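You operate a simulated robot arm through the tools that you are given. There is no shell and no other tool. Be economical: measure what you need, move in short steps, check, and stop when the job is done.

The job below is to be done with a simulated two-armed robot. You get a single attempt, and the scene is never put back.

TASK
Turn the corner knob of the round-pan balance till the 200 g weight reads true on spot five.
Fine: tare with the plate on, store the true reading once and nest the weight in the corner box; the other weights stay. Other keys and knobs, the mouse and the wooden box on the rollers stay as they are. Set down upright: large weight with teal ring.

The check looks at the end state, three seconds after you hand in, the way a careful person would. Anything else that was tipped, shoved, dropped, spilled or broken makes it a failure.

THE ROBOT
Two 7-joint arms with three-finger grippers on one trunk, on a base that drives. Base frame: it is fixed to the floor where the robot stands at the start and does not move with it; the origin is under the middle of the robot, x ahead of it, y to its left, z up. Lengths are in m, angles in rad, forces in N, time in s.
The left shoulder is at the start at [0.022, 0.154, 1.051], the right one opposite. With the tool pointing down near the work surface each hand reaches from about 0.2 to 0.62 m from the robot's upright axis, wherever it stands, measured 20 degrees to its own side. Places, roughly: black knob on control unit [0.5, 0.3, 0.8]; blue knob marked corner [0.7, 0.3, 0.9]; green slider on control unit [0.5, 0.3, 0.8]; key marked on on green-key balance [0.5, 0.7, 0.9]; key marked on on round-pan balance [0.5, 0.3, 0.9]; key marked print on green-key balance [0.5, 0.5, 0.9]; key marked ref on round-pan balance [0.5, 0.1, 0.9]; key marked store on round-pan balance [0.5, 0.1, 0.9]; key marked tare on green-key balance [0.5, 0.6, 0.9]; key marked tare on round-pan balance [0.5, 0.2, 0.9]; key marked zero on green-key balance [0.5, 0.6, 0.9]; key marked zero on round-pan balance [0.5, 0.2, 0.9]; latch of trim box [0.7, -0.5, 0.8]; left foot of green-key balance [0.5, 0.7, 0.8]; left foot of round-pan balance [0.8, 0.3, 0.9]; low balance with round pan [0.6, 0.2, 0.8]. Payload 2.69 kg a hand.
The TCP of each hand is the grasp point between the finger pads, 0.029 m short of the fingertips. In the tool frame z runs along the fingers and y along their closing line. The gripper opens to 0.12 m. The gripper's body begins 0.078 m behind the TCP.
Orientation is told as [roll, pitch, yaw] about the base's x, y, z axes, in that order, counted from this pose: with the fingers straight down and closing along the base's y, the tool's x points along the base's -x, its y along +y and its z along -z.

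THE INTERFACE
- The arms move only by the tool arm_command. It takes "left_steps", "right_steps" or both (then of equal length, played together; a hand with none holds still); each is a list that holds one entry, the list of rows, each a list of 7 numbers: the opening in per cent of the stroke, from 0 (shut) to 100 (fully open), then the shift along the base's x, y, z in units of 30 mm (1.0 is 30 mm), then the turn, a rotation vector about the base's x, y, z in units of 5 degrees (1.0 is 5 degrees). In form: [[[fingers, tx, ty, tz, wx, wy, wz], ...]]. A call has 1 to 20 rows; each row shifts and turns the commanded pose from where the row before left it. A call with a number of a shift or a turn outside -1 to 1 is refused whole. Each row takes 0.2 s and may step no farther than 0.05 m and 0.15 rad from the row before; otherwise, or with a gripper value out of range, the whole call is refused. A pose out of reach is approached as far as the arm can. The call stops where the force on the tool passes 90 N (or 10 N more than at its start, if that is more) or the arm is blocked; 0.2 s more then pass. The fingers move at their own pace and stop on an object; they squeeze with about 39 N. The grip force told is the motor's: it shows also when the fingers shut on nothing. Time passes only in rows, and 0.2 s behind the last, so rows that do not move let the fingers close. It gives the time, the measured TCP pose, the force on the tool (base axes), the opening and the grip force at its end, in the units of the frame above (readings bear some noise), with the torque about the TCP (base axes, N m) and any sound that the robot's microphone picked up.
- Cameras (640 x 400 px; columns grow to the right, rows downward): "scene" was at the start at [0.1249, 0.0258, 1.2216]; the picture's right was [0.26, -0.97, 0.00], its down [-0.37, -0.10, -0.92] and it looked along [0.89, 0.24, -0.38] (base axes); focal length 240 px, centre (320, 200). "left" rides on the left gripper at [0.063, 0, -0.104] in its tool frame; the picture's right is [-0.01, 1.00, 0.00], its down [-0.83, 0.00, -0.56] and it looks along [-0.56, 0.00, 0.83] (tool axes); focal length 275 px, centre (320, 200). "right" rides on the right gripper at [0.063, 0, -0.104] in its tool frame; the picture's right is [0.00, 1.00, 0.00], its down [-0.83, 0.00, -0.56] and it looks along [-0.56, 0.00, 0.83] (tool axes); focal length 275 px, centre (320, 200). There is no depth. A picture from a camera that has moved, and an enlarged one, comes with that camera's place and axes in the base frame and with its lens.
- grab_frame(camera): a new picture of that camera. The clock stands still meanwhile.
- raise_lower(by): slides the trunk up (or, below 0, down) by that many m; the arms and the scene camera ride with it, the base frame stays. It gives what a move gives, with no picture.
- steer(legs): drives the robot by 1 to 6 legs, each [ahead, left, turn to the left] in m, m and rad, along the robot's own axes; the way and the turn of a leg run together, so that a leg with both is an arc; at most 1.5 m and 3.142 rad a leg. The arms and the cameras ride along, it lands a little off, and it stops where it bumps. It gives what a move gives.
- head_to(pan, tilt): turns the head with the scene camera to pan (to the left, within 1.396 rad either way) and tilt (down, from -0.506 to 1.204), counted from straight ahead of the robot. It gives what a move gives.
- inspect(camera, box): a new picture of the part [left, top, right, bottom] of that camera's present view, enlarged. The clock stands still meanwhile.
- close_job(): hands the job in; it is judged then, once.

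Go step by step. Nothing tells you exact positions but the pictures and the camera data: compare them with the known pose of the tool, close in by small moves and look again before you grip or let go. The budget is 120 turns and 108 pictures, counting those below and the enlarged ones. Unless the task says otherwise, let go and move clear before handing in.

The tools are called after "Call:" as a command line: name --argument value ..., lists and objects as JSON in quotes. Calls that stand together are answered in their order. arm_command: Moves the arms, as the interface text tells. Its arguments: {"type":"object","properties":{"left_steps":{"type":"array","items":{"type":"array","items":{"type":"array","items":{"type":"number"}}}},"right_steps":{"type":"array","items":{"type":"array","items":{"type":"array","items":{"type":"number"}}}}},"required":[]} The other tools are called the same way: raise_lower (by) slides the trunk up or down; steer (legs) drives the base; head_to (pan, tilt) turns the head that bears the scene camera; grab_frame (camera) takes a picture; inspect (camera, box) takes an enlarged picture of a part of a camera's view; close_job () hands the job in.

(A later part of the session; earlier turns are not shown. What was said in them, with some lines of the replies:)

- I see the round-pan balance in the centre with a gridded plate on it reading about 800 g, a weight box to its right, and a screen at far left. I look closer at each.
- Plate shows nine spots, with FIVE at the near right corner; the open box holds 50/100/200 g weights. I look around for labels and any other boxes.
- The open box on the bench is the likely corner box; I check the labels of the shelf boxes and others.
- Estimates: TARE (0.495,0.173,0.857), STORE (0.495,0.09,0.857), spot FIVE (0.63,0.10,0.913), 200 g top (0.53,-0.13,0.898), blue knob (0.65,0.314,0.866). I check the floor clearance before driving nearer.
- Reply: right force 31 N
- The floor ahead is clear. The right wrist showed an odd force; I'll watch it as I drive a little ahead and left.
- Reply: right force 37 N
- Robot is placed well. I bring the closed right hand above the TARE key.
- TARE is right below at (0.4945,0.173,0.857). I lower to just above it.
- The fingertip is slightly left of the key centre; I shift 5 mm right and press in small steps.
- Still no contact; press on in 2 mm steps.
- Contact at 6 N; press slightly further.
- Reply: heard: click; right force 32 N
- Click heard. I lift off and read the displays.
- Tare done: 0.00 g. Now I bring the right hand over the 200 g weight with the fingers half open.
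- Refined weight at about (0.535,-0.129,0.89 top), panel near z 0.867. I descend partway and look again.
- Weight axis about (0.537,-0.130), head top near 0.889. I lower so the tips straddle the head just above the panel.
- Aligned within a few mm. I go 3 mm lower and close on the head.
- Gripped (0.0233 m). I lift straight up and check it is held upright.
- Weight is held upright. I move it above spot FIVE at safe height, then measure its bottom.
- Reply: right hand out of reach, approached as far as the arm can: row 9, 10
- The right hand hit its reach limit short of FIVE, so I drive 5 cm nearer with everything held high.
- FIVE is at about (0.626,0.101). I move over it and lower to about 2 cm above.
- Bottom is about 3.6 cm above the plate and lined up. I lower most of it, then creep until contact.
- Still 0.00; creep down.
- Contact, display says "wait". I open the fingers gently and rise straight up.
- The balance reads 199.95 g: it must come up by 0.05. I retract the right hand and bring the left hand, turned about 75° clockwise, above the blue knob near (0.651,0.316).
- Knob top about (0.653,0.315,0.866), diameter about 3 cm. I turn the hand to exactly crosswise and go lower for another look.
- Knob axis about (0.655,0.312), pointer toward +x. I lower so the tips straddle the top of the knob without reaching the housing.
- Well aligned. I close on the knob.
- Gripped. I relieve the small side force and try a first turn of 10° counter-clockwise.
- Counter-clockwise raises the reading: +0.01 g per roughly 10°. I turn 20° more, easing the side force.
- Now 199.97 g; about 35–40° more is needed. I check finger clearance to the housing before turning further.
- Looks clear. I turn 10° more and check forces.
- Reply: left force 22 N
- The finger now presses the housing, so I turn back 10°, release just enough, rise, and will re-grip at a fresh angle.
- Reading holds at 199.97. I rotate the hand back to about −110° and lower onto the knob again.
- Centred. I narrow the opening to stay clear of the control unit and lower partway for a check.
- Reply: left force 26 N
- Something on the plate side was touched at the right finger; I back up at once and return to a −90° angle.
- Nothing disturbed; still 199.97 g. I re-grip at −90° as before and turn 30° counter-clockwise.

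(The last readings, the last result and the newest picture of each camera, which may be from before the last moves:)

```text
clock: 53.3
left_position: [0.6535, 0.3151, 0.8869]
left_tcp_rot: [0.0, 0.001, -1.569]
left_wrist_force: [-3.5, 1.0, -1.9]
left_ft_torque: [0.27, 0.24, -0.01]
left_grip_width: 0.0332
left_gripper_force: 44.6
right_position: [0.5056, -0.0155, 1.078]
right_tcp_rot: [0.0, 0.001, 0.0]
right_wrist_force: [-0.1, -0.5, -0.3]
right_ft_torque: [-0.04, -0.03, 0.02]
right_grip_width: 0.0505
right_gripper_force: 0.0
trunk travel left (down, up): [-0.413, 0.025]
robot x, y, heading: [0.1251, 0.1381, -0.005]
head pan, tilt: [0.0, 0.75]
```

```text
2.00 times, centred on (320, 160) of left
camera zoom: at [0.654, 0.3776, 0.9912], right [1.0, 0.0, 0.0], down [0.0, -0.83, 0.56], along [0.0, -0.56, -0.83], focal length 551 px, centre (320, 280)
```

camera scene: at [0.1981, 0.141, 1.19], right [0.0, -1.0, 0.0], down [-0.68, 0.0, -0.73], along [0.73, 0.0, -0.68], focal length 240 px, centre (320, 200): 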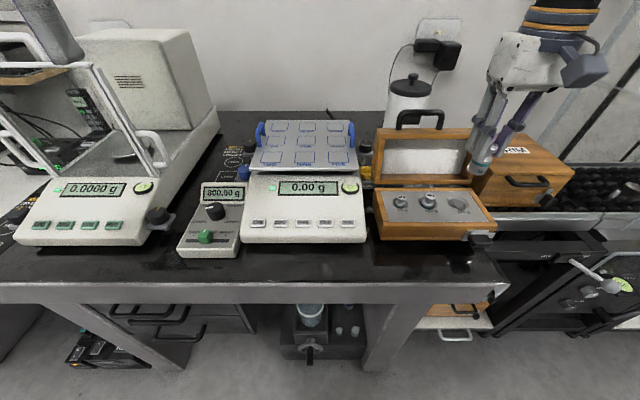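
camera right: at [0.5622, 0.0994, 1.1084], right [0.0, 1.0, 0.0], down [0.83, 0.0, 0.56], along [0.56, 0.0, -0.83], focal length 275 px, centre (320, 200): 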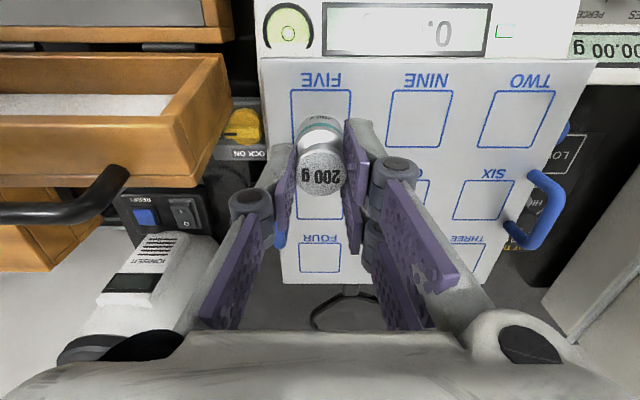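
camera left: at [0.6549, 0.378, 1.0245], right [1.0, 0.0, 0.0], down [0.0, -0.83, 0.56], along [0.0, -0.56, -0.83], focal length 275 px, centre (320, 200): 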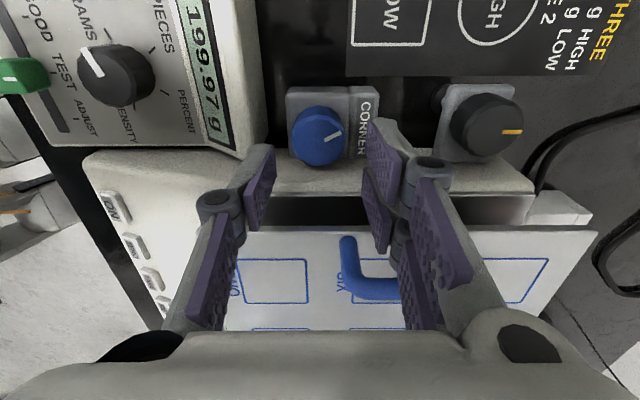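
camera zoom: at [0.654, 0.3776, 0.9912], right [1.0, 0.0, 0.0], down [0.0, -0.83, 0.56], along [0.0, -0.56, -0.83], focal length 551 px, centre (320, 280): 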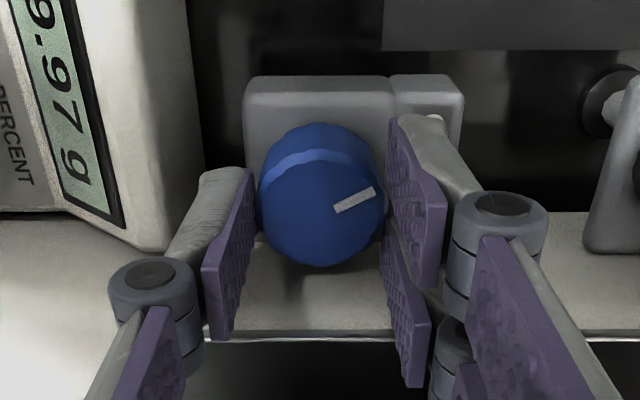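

Call:
arm_command --left_steps '[[[20, 0, 0, 0, 0, 0, 0.5], [20, 0, 0, 0, 0, 0, 0.5], [20, 0, 0, 0, 0, 0, 0.5], [20, 0, 0, 0, 0, 0, 0.5], [20, 0, 0, 0, 0, 0, 0.5], [20, 0, 0, 0, 0, 0, 0.5], [20, 0, 0, 0, 0, 0, 0.5], [20, 0, 0, 0, 0, 0, 0.5], [20, 0, 0, 0, 0, 0, 0.5], [20, 0, 0, 0, 0, 0, 0.5], [20, 0, 0, 0, 0, 0, 0.5], [20, 0, 0, 0, 0, 0, 0.5], [20, 0, 0, 0, 0, 0, 0], [20, 0, 0, 0, 0, 0, 0], [20, 0, 0, 0, 0, 0, 0], [20, 0, 0, 0, 0, 0, 0]]]'

Call:
inspect --camera "scene" --box '[200, 110, 380, 250]'

```text
clock: 56.7
left_position: [0.6523, 0.3136, 0.8876]
left_tcp_rot: [-0.002, 0.001, -1.046]
left_wrist_force: [-11.6, 2.7, -10.1]
left_ft_torque: [-0.24, 0.19, 0.03]
left_grip_width: 0.033
left_gripper_force: 45.1
right_position: [0.5041, -0.0143, 1.0787]
right_tcp_rot: [-0.001, -0.002, 0.0]
right_wrist_force: [0.3, 0.6, 0.3]
right_ft_torque: [0.01, -0.02, 0.04]
right_grip_width: 0.0504
right_gripper_force: 0.0
trunk travel left (down, up): [-0.413, 0.025]
robot x, y, heading: [0.1285, 0.1387, 0.002]
head pan, tilt: [0.0, 0.75]
```

```text
2.86 times, centred on (290, 180) of scene
camera zoom: at [0.2467, 0.1417, 1.19], right [0.0, -1.0, 0.0], down [-0.68, 0.0, -0.73], along [0.73, 0.0, -0.68], focal length 685 px, centre (406, 257)
```

zoom: 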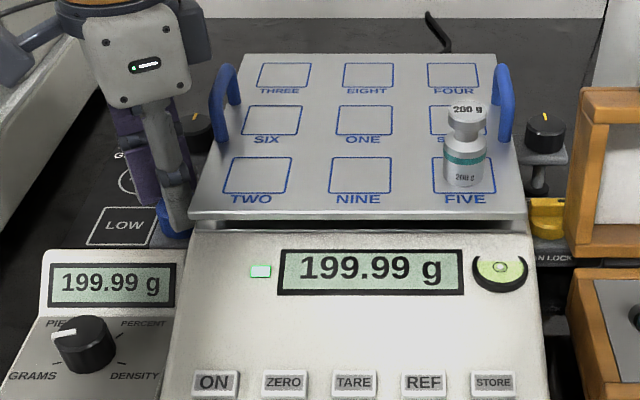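

199.99 g. One more re-grip is needed: release, rise, rotate back 30°, lower again.

Call:
arm_command --left_steps '[[[20, 0, 0, 0, 0, 0, 0], [31, 0, 0, 0, 0, 0, 0], [31, 0, 0, 0, 0, 0, 0], [31, 0, 0, 0.3, 0, 0, 0], [31, 0, 0, 0.4, 0, 0, 0], [31, 0, 0, 0.4, 0, 0, 0], [38, 0, 0, 0, 0, 0, -1], [38, 0, 0, 0, 0, 0, -1], [38, 0, 0, 0, 0, 0, -1], [38, 0, 0, 0, 0, 0, -1], [38, 0, 0, 0, 0, 0, -1], [38, 0, 0, 0, 0, 0, -1], [38, 0, 0, 0, 0, 0, 0]]]'

Call:
inspect --camera "scene" --box '[200, 110, 380, 250]'

Call:
inspect --camera "left" --box '[220, 60, 420, 260]'

```text
clock: 59.5
left_position: [0.6537, 0.3135, 0.9196]
left_tcp_rot: [0.001, 0.001, -1.57]
left_wrist_force: [0.7, 0.2, -0.5]
left_ft_torque: [0.0, -0.02, 0.0]
left_grip_width: 0.0459
left_gripper_force: 0.0
right_position: [0.5054, -0.0157, 1.0781]
right_tcp_rot: [0.001, 0.0, 0.002]
right_wrist_force: [0.2, 0.5, 0.4]
right_ft_torque: [-0.02, -0.02, -0.02]
right_grip_width: 0.0506
right_gripper_force: 0.0
trunk travel left (down, up): [-0.413, 0.025]
robot x, y, heading: [0.1307, 0.1388, 0.0]
head pan, tilt: [0.0, 0.75]
```

```text
2.86 times, centred on (290, 180) of scene
camera zoom: at [0.2473, 0.1411, 1.19], right [0.0, -1.0, 0.0], down [-0.68, 0.0, -0.73], along [0.73, 0.0, -0.68], focal length 685 px, centre (406, 257)
```

zoom: 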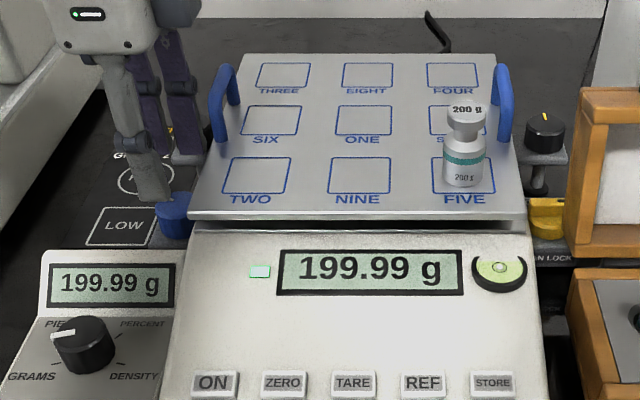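

```text
2.00 times, centred on (320, 160) of left
camera zoom: at [0.654, 0.377, 1.0244], right [1.0, 0.0, 0.0], down [0.0, -0.83, 0.56], along [0.0, -0.56, -0.83], focal length 551 px, centre (320, 280)
```

zoom: 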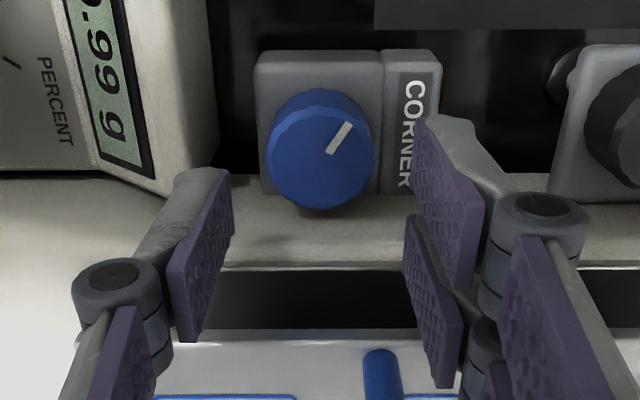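

Still 199.99. Lower, grip and turn 8°.

Call:
arm_command --left_steps '[[[38, 0, 0.03, -0.4, 0, 0, 0], [38, 0, 0, -0.4, 0, 0, 0], [38, 0, 0, -0.3, 0, 0, 0], [38, 0, 0, 0, 0, 0, 0], [30, 0, 0, 0, 0, 0, 0], [25, 0, 0, 0, 0, 0, 0], [20, 0, 0, 0, 0, 0, 0], [20, -0.02, 0, 0, 0, 0, 0], [20, 0, 0, 0, 0, 0, 0.4], [20, 0, 0, 0, 0, 0, 0.4], [20, 0, 0, 0, 0, 0, 0.4], [20, 0, 0, 0, 0, 0, 0.4], [20, 0, 0, 0, 0, 0, 0], [20, 0, 0, 0, 0, 0, 0], [20, 0, 0, 0, 0, 0, 0], [20, 0, 0, 0, 0, 0, 0]]]'

Call:
inspect --camera "scene" --box '[200, 110, 380, 250]'

```text
clock: 62.9
left_position: [0.6531, 0.3154, 0.8868]
left_tcp_rot: [0.001, 0.001, -1.429]
left_wrist_force: [3.4, 1.9, -2.4]
left_ft_torque: [0.0, -0.18, 0.0]
left_grip_width: 0.0333
left_gripper_force: 45.0
right_position: [0.5055, -0.0155, 1.0788]
right_tcp_rot: [0.001, 0.001, 0.003]
right_wrist_force: [0.3, -1.2, 0.3]
right_ft_torque: [0.0, -0.01, 0.0]
right_grip_width: 0.0506
right_gripper_force: 0.1
trunk travel left (down, up): [-0.413, 0.025]
robot x, y, heading: [0.1307, 0.1409, -0.002]
head pan, tilt: [0.0, 0.75]
```

```text
2.86 times, centred on (290, 180) of scene
camera zoom: at [0.2479, 0.1413, 1.19], right [0.0, -1.0, 0.0], down [-0.68, 0.0, -0.73], along [0.73, 0.0, -0.68], focal length 685 px, centre (406, 257)
```

zoom: 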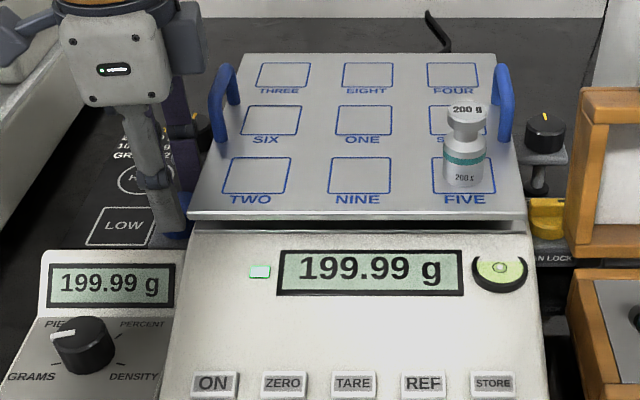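

Call:
arm_command --left_steps '[[[20, 0, 0, 0, 0, 0, 0.4], [20, 0, 0, 0, 0, 0, 0.4], [20, 0, 0, 0, 0, 0, 0.2], [20, 0, 0, 0, 0, 0, 0], [20, 0, 0, 0, 0, 0, 0], [20, 0, 0, 0, 0, 0, 0], [20, 0, 0, 0, 0, 0, 0]]]'

Call:
inspect --camera "scene" --box '[200, 110, 380, 250]'

```text
clock: 64.5
left_position: [0.6527, 0.315, 0.8866]
left_tcp_rot: [-0.002, 0.0, -1.341]
left_wrist_force: [1.4, 2.2, -3.8]
left_ft_torque: [-0.04, -0.02, -0.01]
left_grip_width: 0.0331
left_gripper_force: 44.9
right_position: [0.5055, -0.0137, 1.0792]
right_tcp_rot: [0.0, -0.001, 0.001]
right_wrist_force: [-0.9, -0.2, 0.5]
right_ft_torque: [0.02, -0.03, -0.04]
right_grip_width: 0.0507
right_gripper_force: 0.0
trunk travel left (down, up): [-0.413, 0.025]
robot x, y, heading: [0.1316, 0.1402, 0.001]
head pan, tilt: [0.0, 0.75]
```

```text
2.86 times, centred on (290, 180) of scene
camera zoom: at [0.2477, 0.1415, 1.19], right [0.0, -1.0, 0.0], down [-0.68, 0.0, -0.73], along [0.73, 0.0, -0.68], focal length 685 px, centre (406, 257)
```

zoom: 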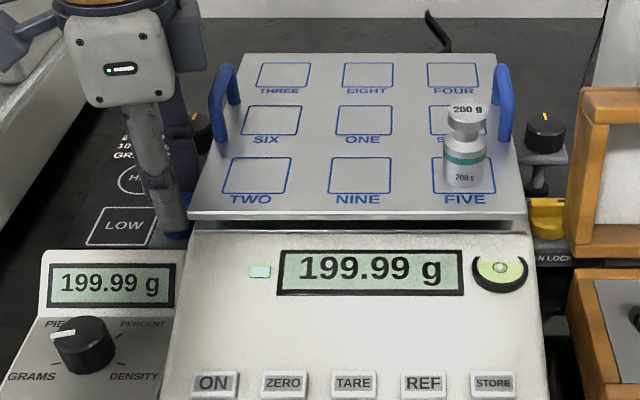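

Call:
arm_command --left_steps '[[[20, 0, 0, 0, 0, 0, 0.4], [20, 0, 0, 0, 0, 0, 0.4], [20, 0, 0, 0, 0, 0, 0.2], [20, 0, 0, 0, 0, 0, 0], [20, 0, 0, 0, 0, 0, 0], [20, 0, 0, 0, 0, 0, 0], [20, 0, 0, 0, 0, 0, 0]]]'

Call:
inspect --camera "scene" --box '[200, 110, 380, 250]'

```text
clock: 66.1
left_position: [0.6519, 0.3149, 0.8862]
left_tcp_rot: [-0.001, 0.0, -1.254]
left_wrist_force: [-0.8, 3.3, -3.2]
left_ft_torque: [0.23, 0.14, 0.04]
left_grip_width: 0.0333
left_gripper_force: 45.8
right_position: [0.5051, -0.0147, 1.078]
right_tcp_rot: [0.001, -0.001, 0.0]
right_wrist_force: [0.7, -0.2, -0.1]
right_ft_torque: [0.01, -0.02, -0.01]
right_grip_width: 0.0504
right_gripper_force: 0.0
trunk travel left (down, up): [-0.413, 0.025]
robot x, y, heading: [0.1295, 0.139, -0.0]
head pan, tilt: [0.0, 0.75]
```

```text
2.86 times, centred on (290, 180) of scene
camera zoom: at [0.2473, 0.1415, 1.19], right [0.0, -1.0, 0.0], down [-0.68, 0.0, -0.73], along [0.73, 0.0, -0.68], focal length 685 px, centre (406, 257)
```

zoom: 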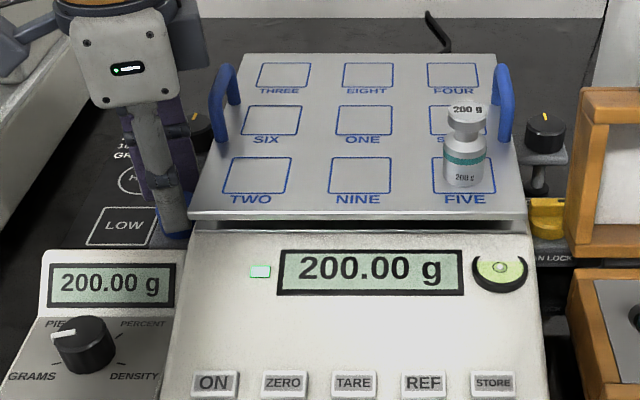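

200.00 g. I add about 6° to sit mid-band, then release and rise.

Call:
arm_command --left_steps '[[[20, 0, 0, 0, 0, 0, 0.4], [20, 0, 0, 0, 0, 0, 0.4], [20, 0, 0, 0, 0, 0, 0.4], [20, 0, 0, 0, 0, 0, 0], [20, 0, 0, 0, 0, 0, 0], [31, 0, 0, 0, 0, 0, 0], [31, 0, 0, 0, 0, 0, 0], [31, 0, 0, 0.3, 0, 0, 0], [31, 0, 0, 0.5, 0, 0, 0], [31, 0, 0, 0.8, 0, 0, 0], [31, 0, 0, 0.8, 0, 0, 0], [31, 0, 0, 0.8, 0, 0, 0], [31, 0, 0, 0, 0, 0, 0]]]'

Call:
inspect --camera "scene" --box '[200, 110, 380, 250]'

```text
clock: 68.9
left_position: [0.6525, 0.3154, 0.984]
left_tcp_rot: [-0.001, -0.003, -1.15]
left_wrist_force: [-0.4, 0.4, 0.6]
left_ft_torque: [-0.02, -0.01, 0.01]
left_grip_width: 0.0371
left_gripper_force: 0.1
right_position: [0.5053, -0.016, 1.079]
right_tcp_rot: [0.0, 0.0, 0.001]
right_wrist_force: [0.2, 0.8, 0.4]
right_ft_torque: [-0.02, -0.01, 0.0]
right_grip_width: 0.0504
right_gripper_force: 0.1
trunk travel left (down, up): [-0.413, 0.025]
robot x, y, heading: [0.1278, 0.1389, 0.001]
head pan, tilt: [0.0, 0.75]
```

```text
2.86 times, centred on (290, 180) of scene
camera zoom: at [0.2475, 0.1412, 1.19], right [0.0, -1.0, 0.0], down [-0.68, 0.0, -0.73], along [0.73, 0.0, -0.68], focal length 685 px, centre (406, 257)
```

zoom: 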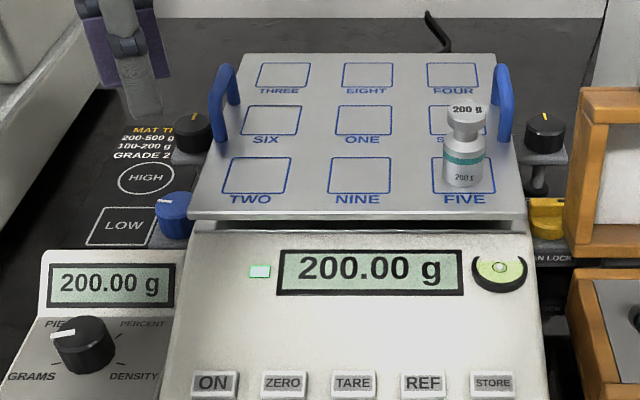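

Set and stable at 200.00 g. Left hand withdraws; right hand closes and goes above STORE at about (0.496,0.085).

Call:
arm_command --right_steps '[[[0, -0.08, 0.84, -0.5, 0, 0, 0], [0, -0.08, 0.84, -0.5, 0, 0, 0], [0, -0.08, 0.84, -0.5, 0, 0, 0], [0, -0.08, 0.84, -0.5, 0, 0, 0], [0, 0, 0, -0.9, 0, 0, 0], [0, 0, 0, -0.9, 0, 0, 0], [0, 0, 0, -0.9, 0, 0, 0], [0, 0, 0, -0.9, 0, 0, 0], [0, 0, 0, 0, 0, 0, 0]]]' --left_steps '[[[31, 0, 0, 0.6, 0, 0, 0], [31, 0, 0, 0.6, 0, 0, 0], [31, -0.5, 0.1, 0.6, 0, 0, 0], [31, -0.5, 0.1, 0.5, 0, 0, 0], [31, -0.5, 0.1, 0, 0, 0, 0], [31, -0.5, 0.1, 0, 0, 0, 0], [31, -0.5, 0.1, 0, 0, 0, 0], [31, -0.5, 0.1, 0, 0, 0, 0], [31, 0, 0, 0, 0, 0, 0]]]'

Call:
inspect --camera "scene" --box '[240, 130, 400, 250]'

Call:
inspect --camera "right" --box '[220, 60, 420, 260]'

```text
clock: 70.9
left_position: [0.5618, 0.3325, 1.0526]
left_tcp_rot: [0.0, 0.0, -1.151]
left_wrist_force: [-0.1, 0.2, 0.5]
left_ft_torque: [-0.02, -0.02, 0.01]
left_grip_width: 0.0372
left_gripper_force: 0.0
right_position: [0.4964, 0.0841, 0.9087]
right_tcp_rot: [0.002, -0.001, 0.001]
right_wrist_force: [-0.2, -0.1, -0.6]
right_ft_torque: [-0.02, 0.0, 0.03]
right_grip_width: 0.0002
right_gripper_force: 29.0
trunk travel left (down, up): [-0.413, 0.025]
robot x, y, heading: [0.1295, 0.1402, 0.001]
head pan, tilt: [0.0, 0.75]
```

```text
3.33 times, centred on (320, 190) of scene
camera zoom: at [0.2473, 0.141, 1.19], right [0.0, -1.0, 0.0], down [-0.68, 0.0, -0.73], along [0.73, 0.0, -0.68], focal length 800 px, centre (320, 233)
```

zoom: 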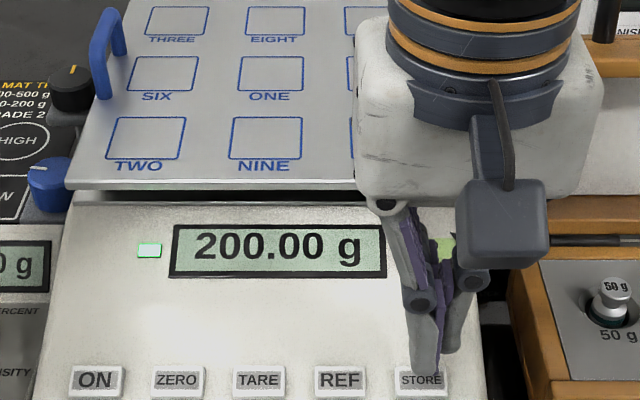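

```text
2.00 times, centred on (320, 160) of right
camera zoom: at [0.4327, 0.0832, 1.0129], right [0.0, 1.0, 0.0], down [0.83, 0.0, 0.56], along [0.56, 0.0, -0.83], focal length 551 px, centre (320, 280)
```

zoom: 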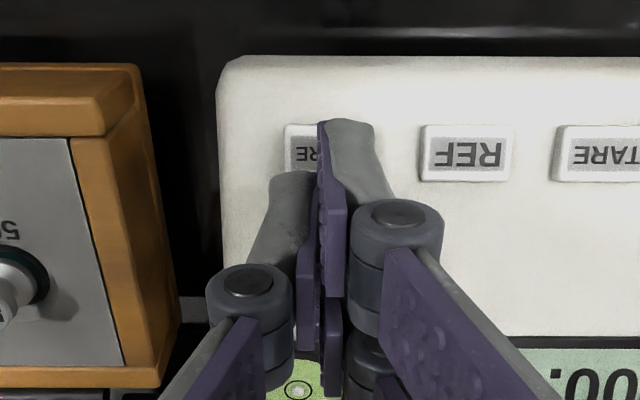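

Aligned over STORE. One single press down and up.

Call:
arm_command --right_steps '[[[0, 0, 0, -0.6, 0, 0, 0], [0, 0, 0, -0.3, 0, 0, 0], [0, 0, 0, -0.06, 0, 0, 0], [0, 0, 0, -0.05, 0, 0, 0], [0, 0, 0, -0.05, 0, 0, 0], [0, 0, 0, -0.05, 0, 0, 0]]]'

Call:
inspect --camera "scene" --box '[220, 130, 400, 250]'

```text
clock: 72.3
left_position: [0.5601, 0.3323, 1.0544]
left_tcp_rot: [0.003, 0.0, -1.148]
left_wrist_force: [0.2, 0.9, -0.3]
left_ft_torque: [0.01, 0.01, 0.01]
left_grip_width: 0.0375
left_gripper_force: 0.1
right_position: [0.4957, 0.0845, 0.879]
right_tcp_rot: [0.002, -0.01, 0.0]
right_wrist_force: [1.3, -4.1, 31.0]
right_ft_torque: [-0.01, -0.7, -0.06]
right_grip_width: 0.0061
right_gripper_force: 28.7
trunk travel left (down, up): [-0.413, 0.025]
robot x, y, heading: [0.1262, 0.1378, -0.006]
head pan, tilt: [0.0, 0.75]
heard: click
```

```text
3.33 times, centred on (310, 190) of scene
camera zoom: at [0.2454, 0.1409, 1.1907], right [0.0, -1.0, 0.0], down [-0.68, 0.0, -0.73], along [0.73, 0.0, -0.68], focal length 800 px, centre (353, 233)
```

zoom: 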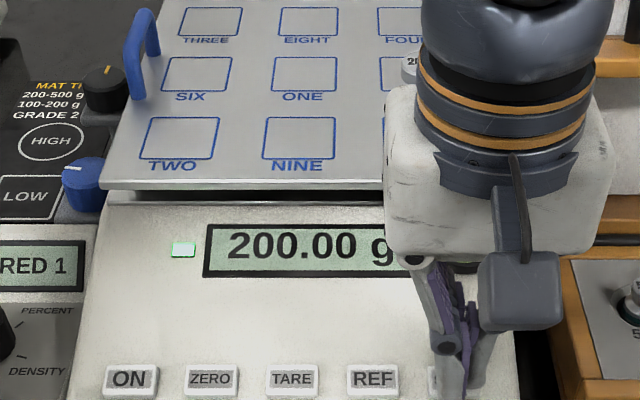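

Click heard and the remote display shows "...RED 1". I lift, and move above the weight on FIVE with opened fingers.

Call:
arm_command --right_steps '[[[0, 0, 0, 0.4, 0, 0, 0], [0, 0, 0, 0.9, 0, 0, 0], [0, 0, 0, 0.9, 0, 0, 0], [0, 0, 0, 0.9, 0, 0, 0], [42, 0, 0, 0.9, 0, 0, 0], [42, 0, 0, 0.9, 0, 0, 0], [42, 0, 0, 0.9, 0, 0, 0], [42, 0.8, 0.1, 0, 0, 0, 0], [42, 0.8, 0.1, 0, 0, 0, 0], [42, 0.8, 0.1, 0, 0, 0, 0], [42, 0.8, 0.1, 0, 0, 0, 0], [42, 0.8, 0.1, 0, 0, 0, 0], [42, 0.3, 0.03, 0, 0, 0, 0], [42, 0, 0, 0, 0, 0, 0]]]'

Call:
inspect --camera "scene" --box '[190, 80, 400, 250]'

Call:
grab_frame --camera "right"

```text
clock: 75.3
left_position: [0.5615, 0.3319, 1.0532]
left_tcp_rot: [0.002, -0.001, -1.15]
left_wrist_force: [-0.1, 1.1, 0.1]
left_ft_torque: [0.0, 0.0, 0.03]
left_grip_width: 0.0377
left_gripper_force: 0.1
right_position: [0.6245, 0.1002, 1.0509]
right_tcp_rot: [-0.003, -0.001, 0.0]
right_wrist_force: [0.6, 0.1, 0.0]
right_ft_torque: [0.0, 0.05, 0.0]
right_grip_width: 0.0505
right_gripper_force: 0.0
trunk travel left (down, up): [-0.413, 0.025]
robot x, y, heading: [0.128, 0.139, -0.002]
head pan, tilt: [0.0, 0.75]
```

```text
2.35 times, centred on (295, 165) of scene
camera zoom: at [0.2472, 0.1411, 1.1901], right [0.0, -1.0, 0.0], down [-0.68, 0.0, -0.73], along [0.73, 0.0, -0.68], focal length 564 px, centre (379, 282)
```

zoom: 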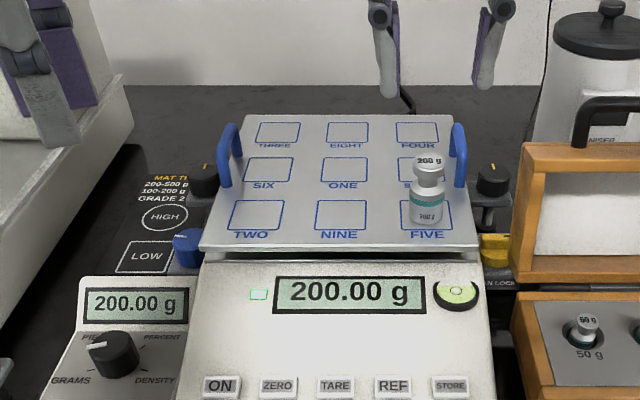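

```text
27 pictures are left
camera right: at [0.5605, 0.0991, 1.155], right [-0.01, 1.0, 0.0], down [0.83, 0.0, 0.56], along [0.56, 0.0, -0.83], focal length 275 px, centre (320, 200)
```

right: 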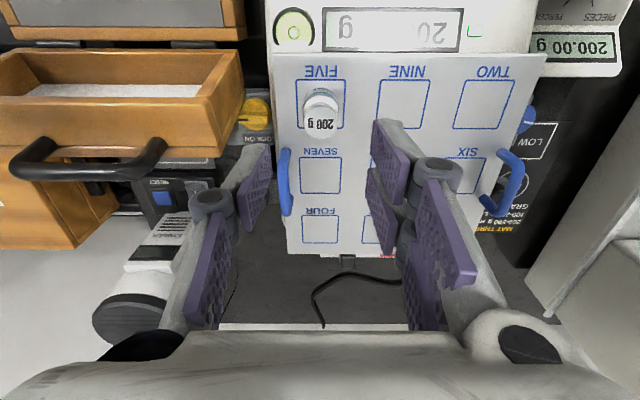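

Weight is where I left it. I descend to the earlier grasp height.

Call:
arm_command --right_steps '[[[42, 0, 0, -0.9, 0, 0, 0], [42, 0, 0, -0.9, 0, 0, 0], [42, 0, 0, -0.6, 0, 0, 0], [42, 0, 0, -0.23, 0, 0, 0], [42, 0, 0, 0, 0, 0, 0]]]'

Call:
inspect --camera "right" --box '[220, 60, 420, 260]'

```text
clock: 76.5
left_position: [0.5622, 0.3329, 1.0526]
left_tcp_rot: [0.0, 0.001, -1.15]
left_wrist_force: [-0.6, 0.0, 0.7]
left_ft_torque: [-0.02, -0.01, 0.01]
left_grip_width: 0.0374
left_gripper_force: 0.1
right_position: [0.6257, 0.0996, 0.9722]
right_tcp_rot: [0.001, 0.0, 0.001]
right_wrist_force: [-0.1, -0.6, 0.2]
right_ft_torque: [0.03, 0.0, -0.02]
right_grip_width: 0.0503
right_gripper_force: 0.0
trunk travel left (down, up): [-0.413, 0.025]
robot x, y, heading: [0.1286, 0.1356, -0.002]
head pan, tilt: [0.0, 0.75]
```

```text
2.00 times, centred on (320, 160) of right
camera zoom: at [0.5613, 0.0989, 1.0758], right [0.0, 1.0, 0.0], down [0.83, 0.0, 0.56], along [0.56, 0.0, -0.83], focal length 551 px, centre (320, 280)
```

zoom: 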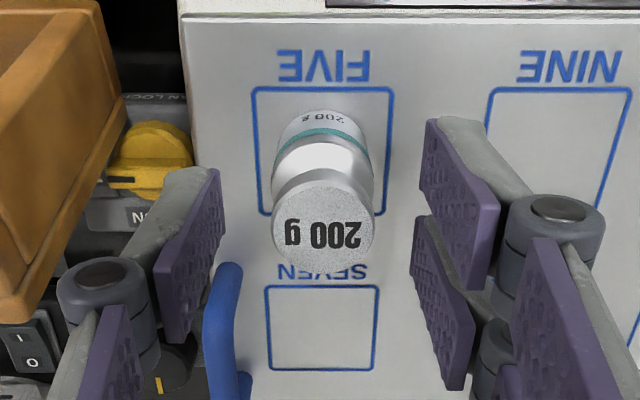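

Aligned; grip gently and lift.

Call:
arm_command --right_steps '[[[30, 0, 0.02, -0.03, 0, 0, 0], [25, 0, 0, 0, 0, 0, 0], [22, 0, 0, 0, 0, 0, 0], [20, 0, 0, 0, 0, 0, 0], [18, 0, 0, 0, 0, 0, 0], [10, 0, 0, 0, 0, 0, 0], [0, 0, 0, 0, 0, 0, 0], [0, 0, 0, 0.3, 0, 0, 0], [0, 0, 0, 0.6, 0, 0, 0], [0, 0, 0, 0.8, 0, 0, 0], [0, 0, 0, 0.8, 0, 0, 0], [0, 0, 0, 0, 0, 0, 0]]]'

Call:
inspect --camera "scene" --box '[190, 80, 400, 250]'

```text
clock: 79.1
left_position: [0.5623, 0.3329, 1.0523]
left_tcp_rot: [-0.001, 0.0, -1.15]
left_wrist_force: [-0.1, -0.4, -0.7]
left_ft_torque: [0.0, 0.02, 0.01]
left_grip_width: 0.0373
left_gripper_force: 0.1
right_position: [0.6243, 0.1007, 1.0453]
right_tcp_rot: [0.0, 0.0, 0.0]
right_wrist_force: [0.9, -0.6, -1.7]
right_ft_torque: [-0.01, 0.03, 0.02]
right_grip_width: 0.0227
right_gripper_force: 39.2
trunk travel left (down, up): [-0.413, 0.025]
robot x, y, heading: [0.1325, 0.1396, 0.0]
head pan, tilt: [0.0, 0.75]
```

```text
2.35 times, centred on (295, 165) of scene
camera zoom: at [0.2475, 0.1411, 1.19], right [0.0, -1.0, 0.0], down [-0.68, 0.0, -0.73], along [0.73, 0.0, -0.68], focal length 564 px, centre (379, 282)
```

zoom: 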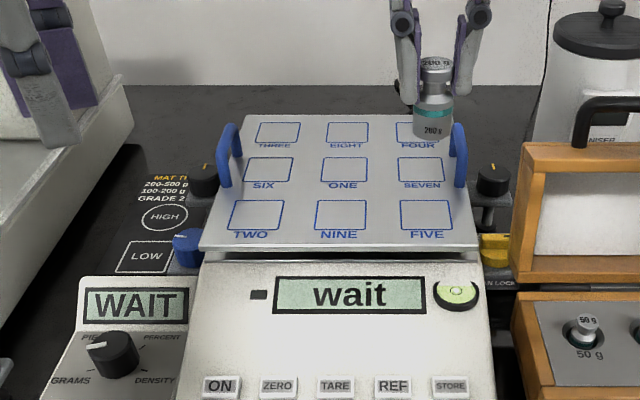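

Lifted cleanly. I carry it back (x first, then y) to above its empty socket.

Call:
arm_command --right_steps '[[[0, -0.73, 0, 0, 0, 0, 0], [0, -0.73, 0, 0, 0, 0, 0], [0, -0.73, 0, 0, 0, 0, 0], [0, -0.73, 0, 0, 0, 0, 0], [0, 0, -0.96, 0, 0, 0, 0], [0, 0, -0.96, 0, 0, 0, 0], [0, 0, -0.96, 0, 0, 0, 0], [0, 0, -0.96, 0, 0, 0, 0], [0, 0, -0.96, 0, 0, 0, 0], [0, 0, -0.96, 0, 0, 0, 0], [0, 0, -0.96, 0, 0, 0, 0], [0, 0, -0.95, 0, 0, 0, 0], [0, 0, 0, -0.7, 0, 0, 0], [0, 0, 0, -0.6, 0, 0, 0], [0, 0, 0, 0, 0, 0, 0]]]'

Call:
grab_frame --camera "right"

Call:
inspect --camera "scene" --box '[380, 120, 540, 260]'

```text
clock: 82.3
left_position: [0.5629, 0.3321, 1.052]
left_tcp_rot: [0.0, 0.0, -1.152]
left_wrist_force: [0.8, -0.1, 0.6]
left_ft_torque: [0.0, -0.01, 0.0]
left_grip_width: 0.0371
left_gripper_force: 0.1
right_position: [0.5376, -0.13, 1.0061]
right_tcp_rot: [-0.001, -0.002, -0.001]
right_wrist_force: [-0.1, -1.1, -2.2]
right_ft_torque: [0.0, 0.02, 0.01]
right_grip_width: 0.0227
right_gripper_force: 39.2
trunk travel left (down, up): [-0.413, 0.025]
robot x, y, heading: [0.1332, 0.1397, 0.002]
head pan, tilt: [0.0, 0.75]
```

```text
24 pictures are left
camera right: at [0.4735, -0.1306, 1.1107], right [0.0, 1.0, 0.0], down [0.83, 0.0, 0.56], along [0.56, 0.0, -0.83], focal length 275 px, centre (320, 200)
```

right: 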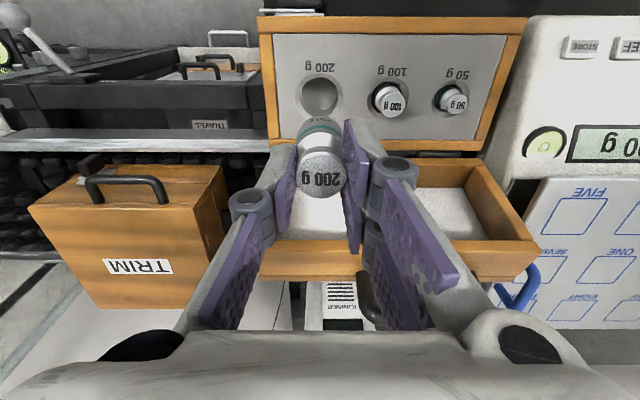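

```text
2.86 times, centred on (460, 190) of scene
camera zoom: at [0.2473, 0.1411, 1.19], right [0.0, -1.0, 0.0], down [-0.68, 0.0, -0.73], along [0.73, 0.0, -0.68], focal length 685 px, centre (-80, 229)
```

zoom: 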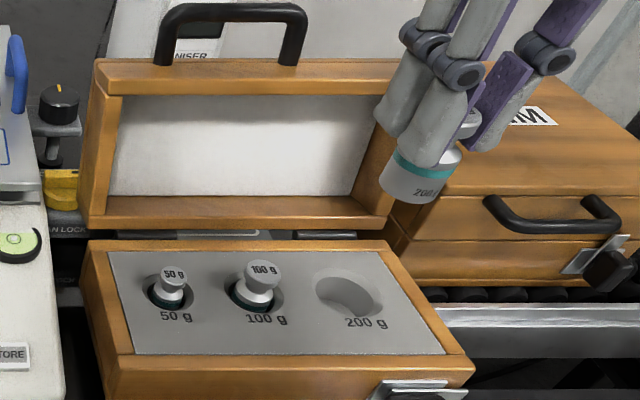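

Lined up like when lifted (within ~1 mm). I descend to just above the socket and check.

Call:
arm_command --right_steps '[[[0, -0.045, 0, -0.8, 0, 0, 0], [0, 0, 0, -0.8, 0, 0, 0], [0, 0, 0, -0.8, 0, 0, 0], [0, 0, 0, -0.25, 0, 0, 0], [0, 0, 0, 0, 0, 0, 0]]]'

Call:
inspect --camera "right" --box '[220, 60, 420, 260]'

Call:
inspect --camera "scene" --box '[400, 150, 520, 260]'

```text
clock: 83.5
left_position: [0.562, 0.3333, 1.0527]
left_tcp_rot: [0.0, 0.002, -1.148]
left_wrist_force: [-0.5, -0.1, -0.1]
left_ft_torque: [0.03, 0.03, 0.02]
left_grip_width: 0.0372
left_gripper_force: 0.0
right_position: [0.5363, -0.1296, 0.9272]
right_tcp_rot: [0.001, -0.001, 0.001]
right_wrist_force: [-0.2, 0.9, -2.2]
right_ft_torque: [-0.01, -0.03, -0.02]
right_grip_width: 0.0232
right_gripper_force: 39.0
trunk travel left (down, up): [-0.413, 0.025]
robot x, y, heading: [0.1274, 0.1411, 0.002]
head pan, tilt: [0.0, 0.75]
```

```text
2.00 times, centred on (320, 160) of right
camera zoom: at [0.4721, -0.1305, 1.0314], right [0.0, 1.0, 0.0], down [0.83, 0.0, 0.56], along [0.56, 0.0, -0.83], focal length 551 px, centre (320, 280)
```

zoom: 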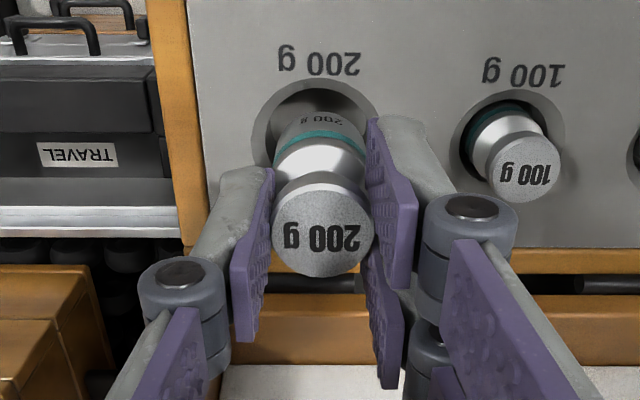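

```text
3.64 times, centred on (460, 205) of scene
camera zoom: at [0.2474, 0.141, 1.19], right [0.0, -1.0, 0.0], down [-0.68, 0.0, -0.73], along [0.73, 0.0, -0.68], focal length 872 px, centre (-189, 182)
```

zoom: 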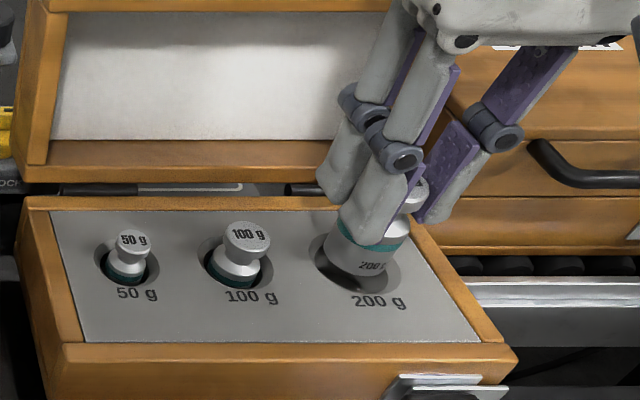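

The base is at the mouth of the recess; I nudge 1 mm right and creep down, watching force.

Call:
arm_command --right_steps '[[[0, 0, -0.03, -0.2, 0, 0, 0], [0, 0, 0, -0.2, 0, 0, 0], [0, 0, 0, -0.2, 0, 0, 0], [0, 0, 0, -0.17, 0, 0, 0], [0, 0, 0, 0, 0, 0, 0]]]'

Call:
inspect --camera "right" --box '[220, 60, 420, 260]'

```text
clock: 84.7
left_position: [0.5632, 0.3324, 1.0518]
left_tcp_rot: [0.001, 0.0, -1.15]
left_wrist_force: [0.1, -0.1, -0.1]
left_ft_torque: [0.0, -0.01, -0.02]
left_grip_width: 0.0369
left_gripper_force: 0.1
right_position: [0.5355, -0.1301, 0.903]
right_tcp_rot: [-0.001, -0.001, 0.0]
right_wrist_force: [-0.5, 0.1, -1.7]
right_ft_torque: [0.01, 0.0, 0.0]
right_grip_width: 0.0229
right_gripper_force: 38.9
trunk travel left (down, up): [-0.413, 0.025]
robot x, y, heading: [0.1286, 0.138, -0.002]
head pan, tilt: [0.0, 0.75]
```

```text
2.00 times, centred on (320, 160) of right
camera zoom: at [0.4721, -0.1313, 1.0081], right [0.0, 1.0, 0.0], down [0.83, 0.0, 0.56], along [0.56, 0.0, -0.83], focal length 551 px, centre (320, 280)
```

zoom: 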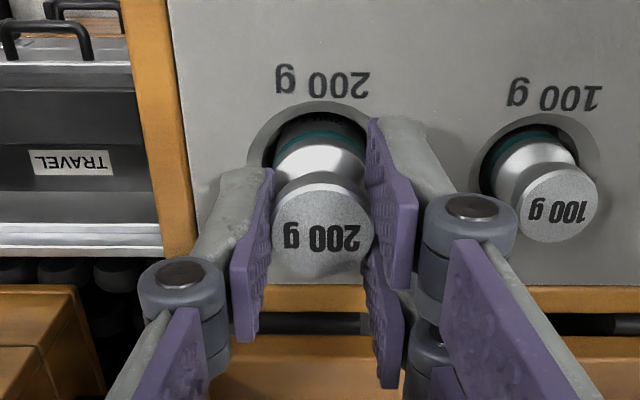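

Nearly seated, no contact yet; creep the last few mm.

Call:
arm_command --right_steps '[[[0, 0, 0, -0.05, 0, 0, 0], [0, 0, 0, -0.04, 0, 0, 0], [0, 0, 0, -0.03, 0, 0, 0], [0, 0, 0, 0, 0, 0, 0]]]'

```text
clock: 85.7
left_position: [0.5616, 0.3335, 1.0528]
left_tcp_rot: [0.003, 0.0, -1.15]
left_wrist_force: [1.0, 0.3, -0.3]
left_ft_torque: [0.0, -0.01, 0.01]
left_grip_width: 0.0372
left_gripper_force: 0.0
right_position: [0.5356, -0.1297, 0.9001]
right_tcp_rot: [0.0, -0.001, 0.0]
right_wrist_force: [0.6, -0.4, -2.2]
right_ft_torque: [0.0, 0.0, -0.03]
right_grip_width: 0.0226
right_gripper_force: 38.9
trunk travel left (down, up): [-0.413, 0.025]
robot x, y, heading: [0.1284, 0.1404, -0.002]
head pan, tilt: [0.0, 0.75]
```

Call:
arm_command --right_steps '[[[0, 0, 0, -0.04, 0, 0, 0], [0, 0, 0, 0, 0, 0, 0]]]'

Call:
inspect --camera "right" --box '[220, 60, 420, 260]'

```text
clock: 86.3
left_position: [0.5622, 0.3315, 1.0529]
left_tcp_rot: [0.0, -0.001, -1.151]
left_wrist_force: [-0.2, 0.5, -0.6]
left_ft_torque: [-0.03, 0.01, 0.0]
left_grip_width: 0.0375
left_gripper_force: 0.0
right_position: [0.5358, -0.1303, 0.9004]
right_tcp_rot: [0.001, -0.001, 0.0]
right_wrist_force: [-0.5, 0.3, -0.3]
right_ft_torque: [0.05, 0.02, 0.04]
right_grip_width: 0.0229
right_gripper_force: 39.2
trunk travel left (down, up): [-0.413, 0.025]
robot x, y, heading: [0.1317, 0.1422, -0.0]
head pan, tilt: [0.0, 0.75]
```

```text
2.00 times, centred on (320, 160) of right
camera zoom: at [0.4722, -0.1309, 1.0036], right [0.0, 1.0, 0.0], down [0.83, 0.0, 0.56], along [0.56, 0.0, -0.83], focal length 551 px, centre (320, 280)
```

zoom: 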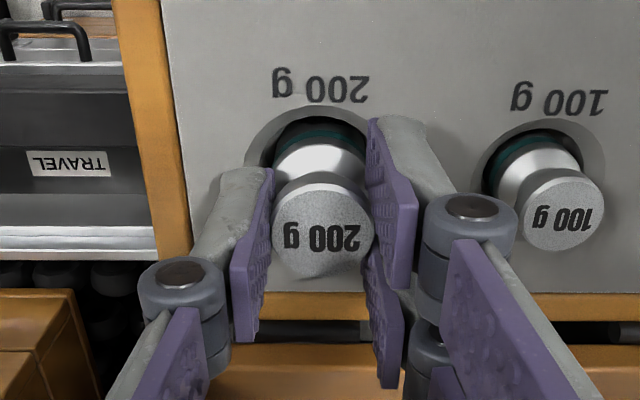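

Force is changing—likely just touching. One more millimetre to confirm seating.

Call:
arm_command --right_steps '[[[0, 0, 0, -0.03, 0, 0, 0], [0, 0, 0, 0, 0, 0, 0]]]'

```text
clock: 86.9
left_position: [0.561, 0.3328, 1.0538]
left_tcp_rot: [0.002, -0.003, -1.15]
left_wrist_force: [-0.6, -0.4, 0.3]
left_ft_torque: [-0.05, 0.0, 0.0]
left_grip_width: 0.0371
left_gripper_force: 0.1
right_position: [0.5359, -0.131, 0.8989]
right_tcp_rot: [-0.001, -0.004, 0.0]
right_wrist_force: [-0.9, -0.3, 9.4]
right_ft_torque: [0.07, 0.16, -0.06]
right_grip_width: 0.023
right_gripper_force: 39.3
trunk travel left (down, up): [-0.413, 0.025]
robot x, y, heading: [0.1286, 0.1374, 0.003]
head pan, tilt: [0.0, 0.75]
```

Seated (9 N up). I release gently and rise clear.

Call:
arm_command --right_steps '[[[0, 0, 0, 0.02, 0, 0, 0], [20, 0, 0, 0, 0, 0, 0], [24, 0, 0, 0, 0, 0, 0], [34, 0, 0, 0, 0, 0, 0], [45, 0, 0, 0, 0, 0, 0], [45, 0, 0, 0.4, 0, 0, 0], [45, 0, 0, 0.8, 0, 0, 0], [45, 0, 0, 0.9, 0, 0, 0], [45, 0, 0, 0.9, 0, 0, 0], [45, 0, 0, 0.9, 0, 0, 0], [45, -0.6, 0, 0.6, 0, 0, 0], [45, -0.6, 0, 0.6, 0, 0, 0], [45, 0, 0, 0, 0, 0, 0]]]' --left_steps '[[[31, 0, 0, 0, 0, 0, 0], [31, 0, 0, 0, 0, 0, 0], [31, 0, 0, 0, 0, 0, 0], [31, 0, 0, 0, 0, 0, 0], [31, 0, 0, 0, 0, 0, 0], [31, -0.5, 0, 0.4, 0, 0, 0], [31, -0.5, 0, 0.4, 0, 0, 0], [31, -0.5, 0, 0.4, 0, 0, 0], [31, -0.5, 0, 0.4, 0, 0, 0], [31, -0.5, 0, 0.4, 0, 0, 0], [31, -0.5, 0, 0.4, 0, 0, 0], [31, -0.5, 0, 0, 0, 0, 0], [31, 0, 0, 0, 0, 0, 0]]]'

Call:
inspect --camera "scene" --box '[370, 120, 530, 260]'

Call:
inspect --camera "scene" --box '[190, 80, 400, 250]'

Call:
grab_frame --camera "scene"

```text
clock: 89.7
left_position: [0.4569, 0.3324, 1.1233]
left_tcp_rot: [0.0, 0.0, -1.15]
left_wrist_force: [0.1, 0.2, 0.0]
left_ft_torque: [0.01, 0.02, -0.03]
left_grip_width: 0.0371
left_gripper_force: 0.1
right_position: [0.5009, -0.1301, 1.0507]
right_tcp_rot: [0.0, 0.001, -0.001]
right_wrist_force: [-0.8, 0.7, -0.6]
right_ft_torque: [-0.03, 0.01, 0.0]
right_grip_width: 0.054
right_gripper_force: 0.0
trunk travel left (down, up): [-0.413, 0.025]
robot x, y, heading: [0.1303, 0.1397, -0.001]
head pan, tilt: [0.0, 0.75]
```

```text
2.86 times, centred on (450, 190) of scene
camera zoom: at [0.2476, 0.1411, 1.1899], right [0.0, -1.0, 0.0], down [-0.68, 0.0, -0.73], along [0.73, 0.0, -0.68], focal length 685 px, centre (-51, 229)
```

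zoom: 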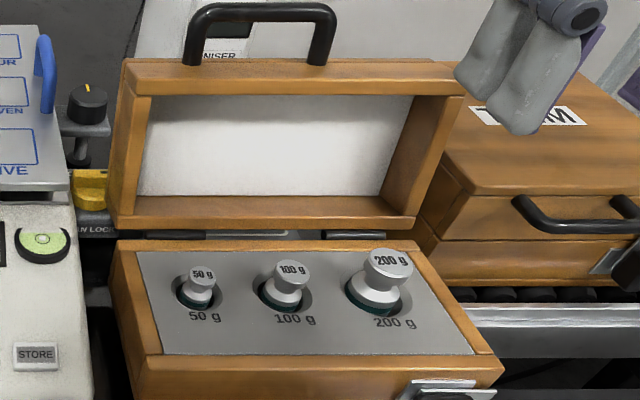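

```text
2.35 times, centred on (295, 165) of scene
camera zoom: at [0.2476, 0.1411, 1.1899], right [0.0, -1.0, 0.0], down [-0.68, 0.0, -0.73], along [0.73, 0.0, -0.68], focal length 564 px, centre (379, 282)
```

zoom: 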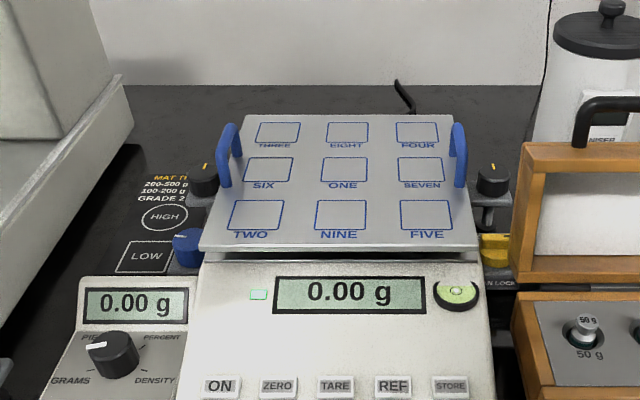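

```text
16 pictures are left
camera scene: at [0.2476, 0.1411, 1.1899], right [0.0, -1.0, 0.0], down [-0.68, 0.0, -0.73], along [0.73, 0.0, -0.68], focal length 240 px, centre (320, 200)
```

scene: 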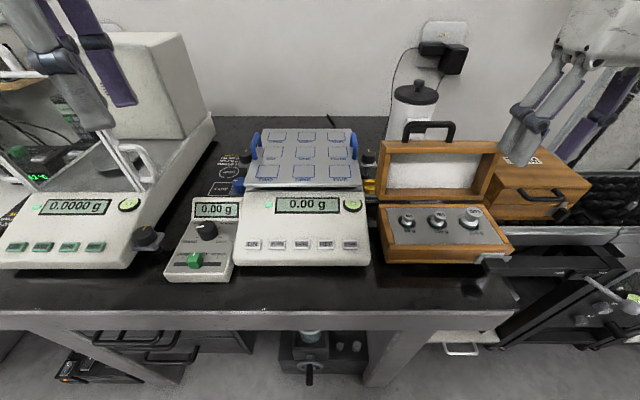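

The weight is nested upright in its box, the empty plate reads 0.00 g, one reading is stored, and both hands are clear, so I hand in.

Call:
close_job

```text
The job is handed in.
```

I turned the corner knob until the 200 g weight read 200.00 g on spot five. The balance was tared with the plate on beforehand, and the reading was stored once.

- **Weight:** it is back upright in its socket in the open box with the 50 g and 100 g weights, and the empty plate reads 0.00 g. I took that open box to be the corner box, but its label was never in view.
- **Contacts:** while turning the knob, a left finger pressed the balance housing and later touched the plate side. The reading did not change either time, and nothing looked shifted in the pictures.
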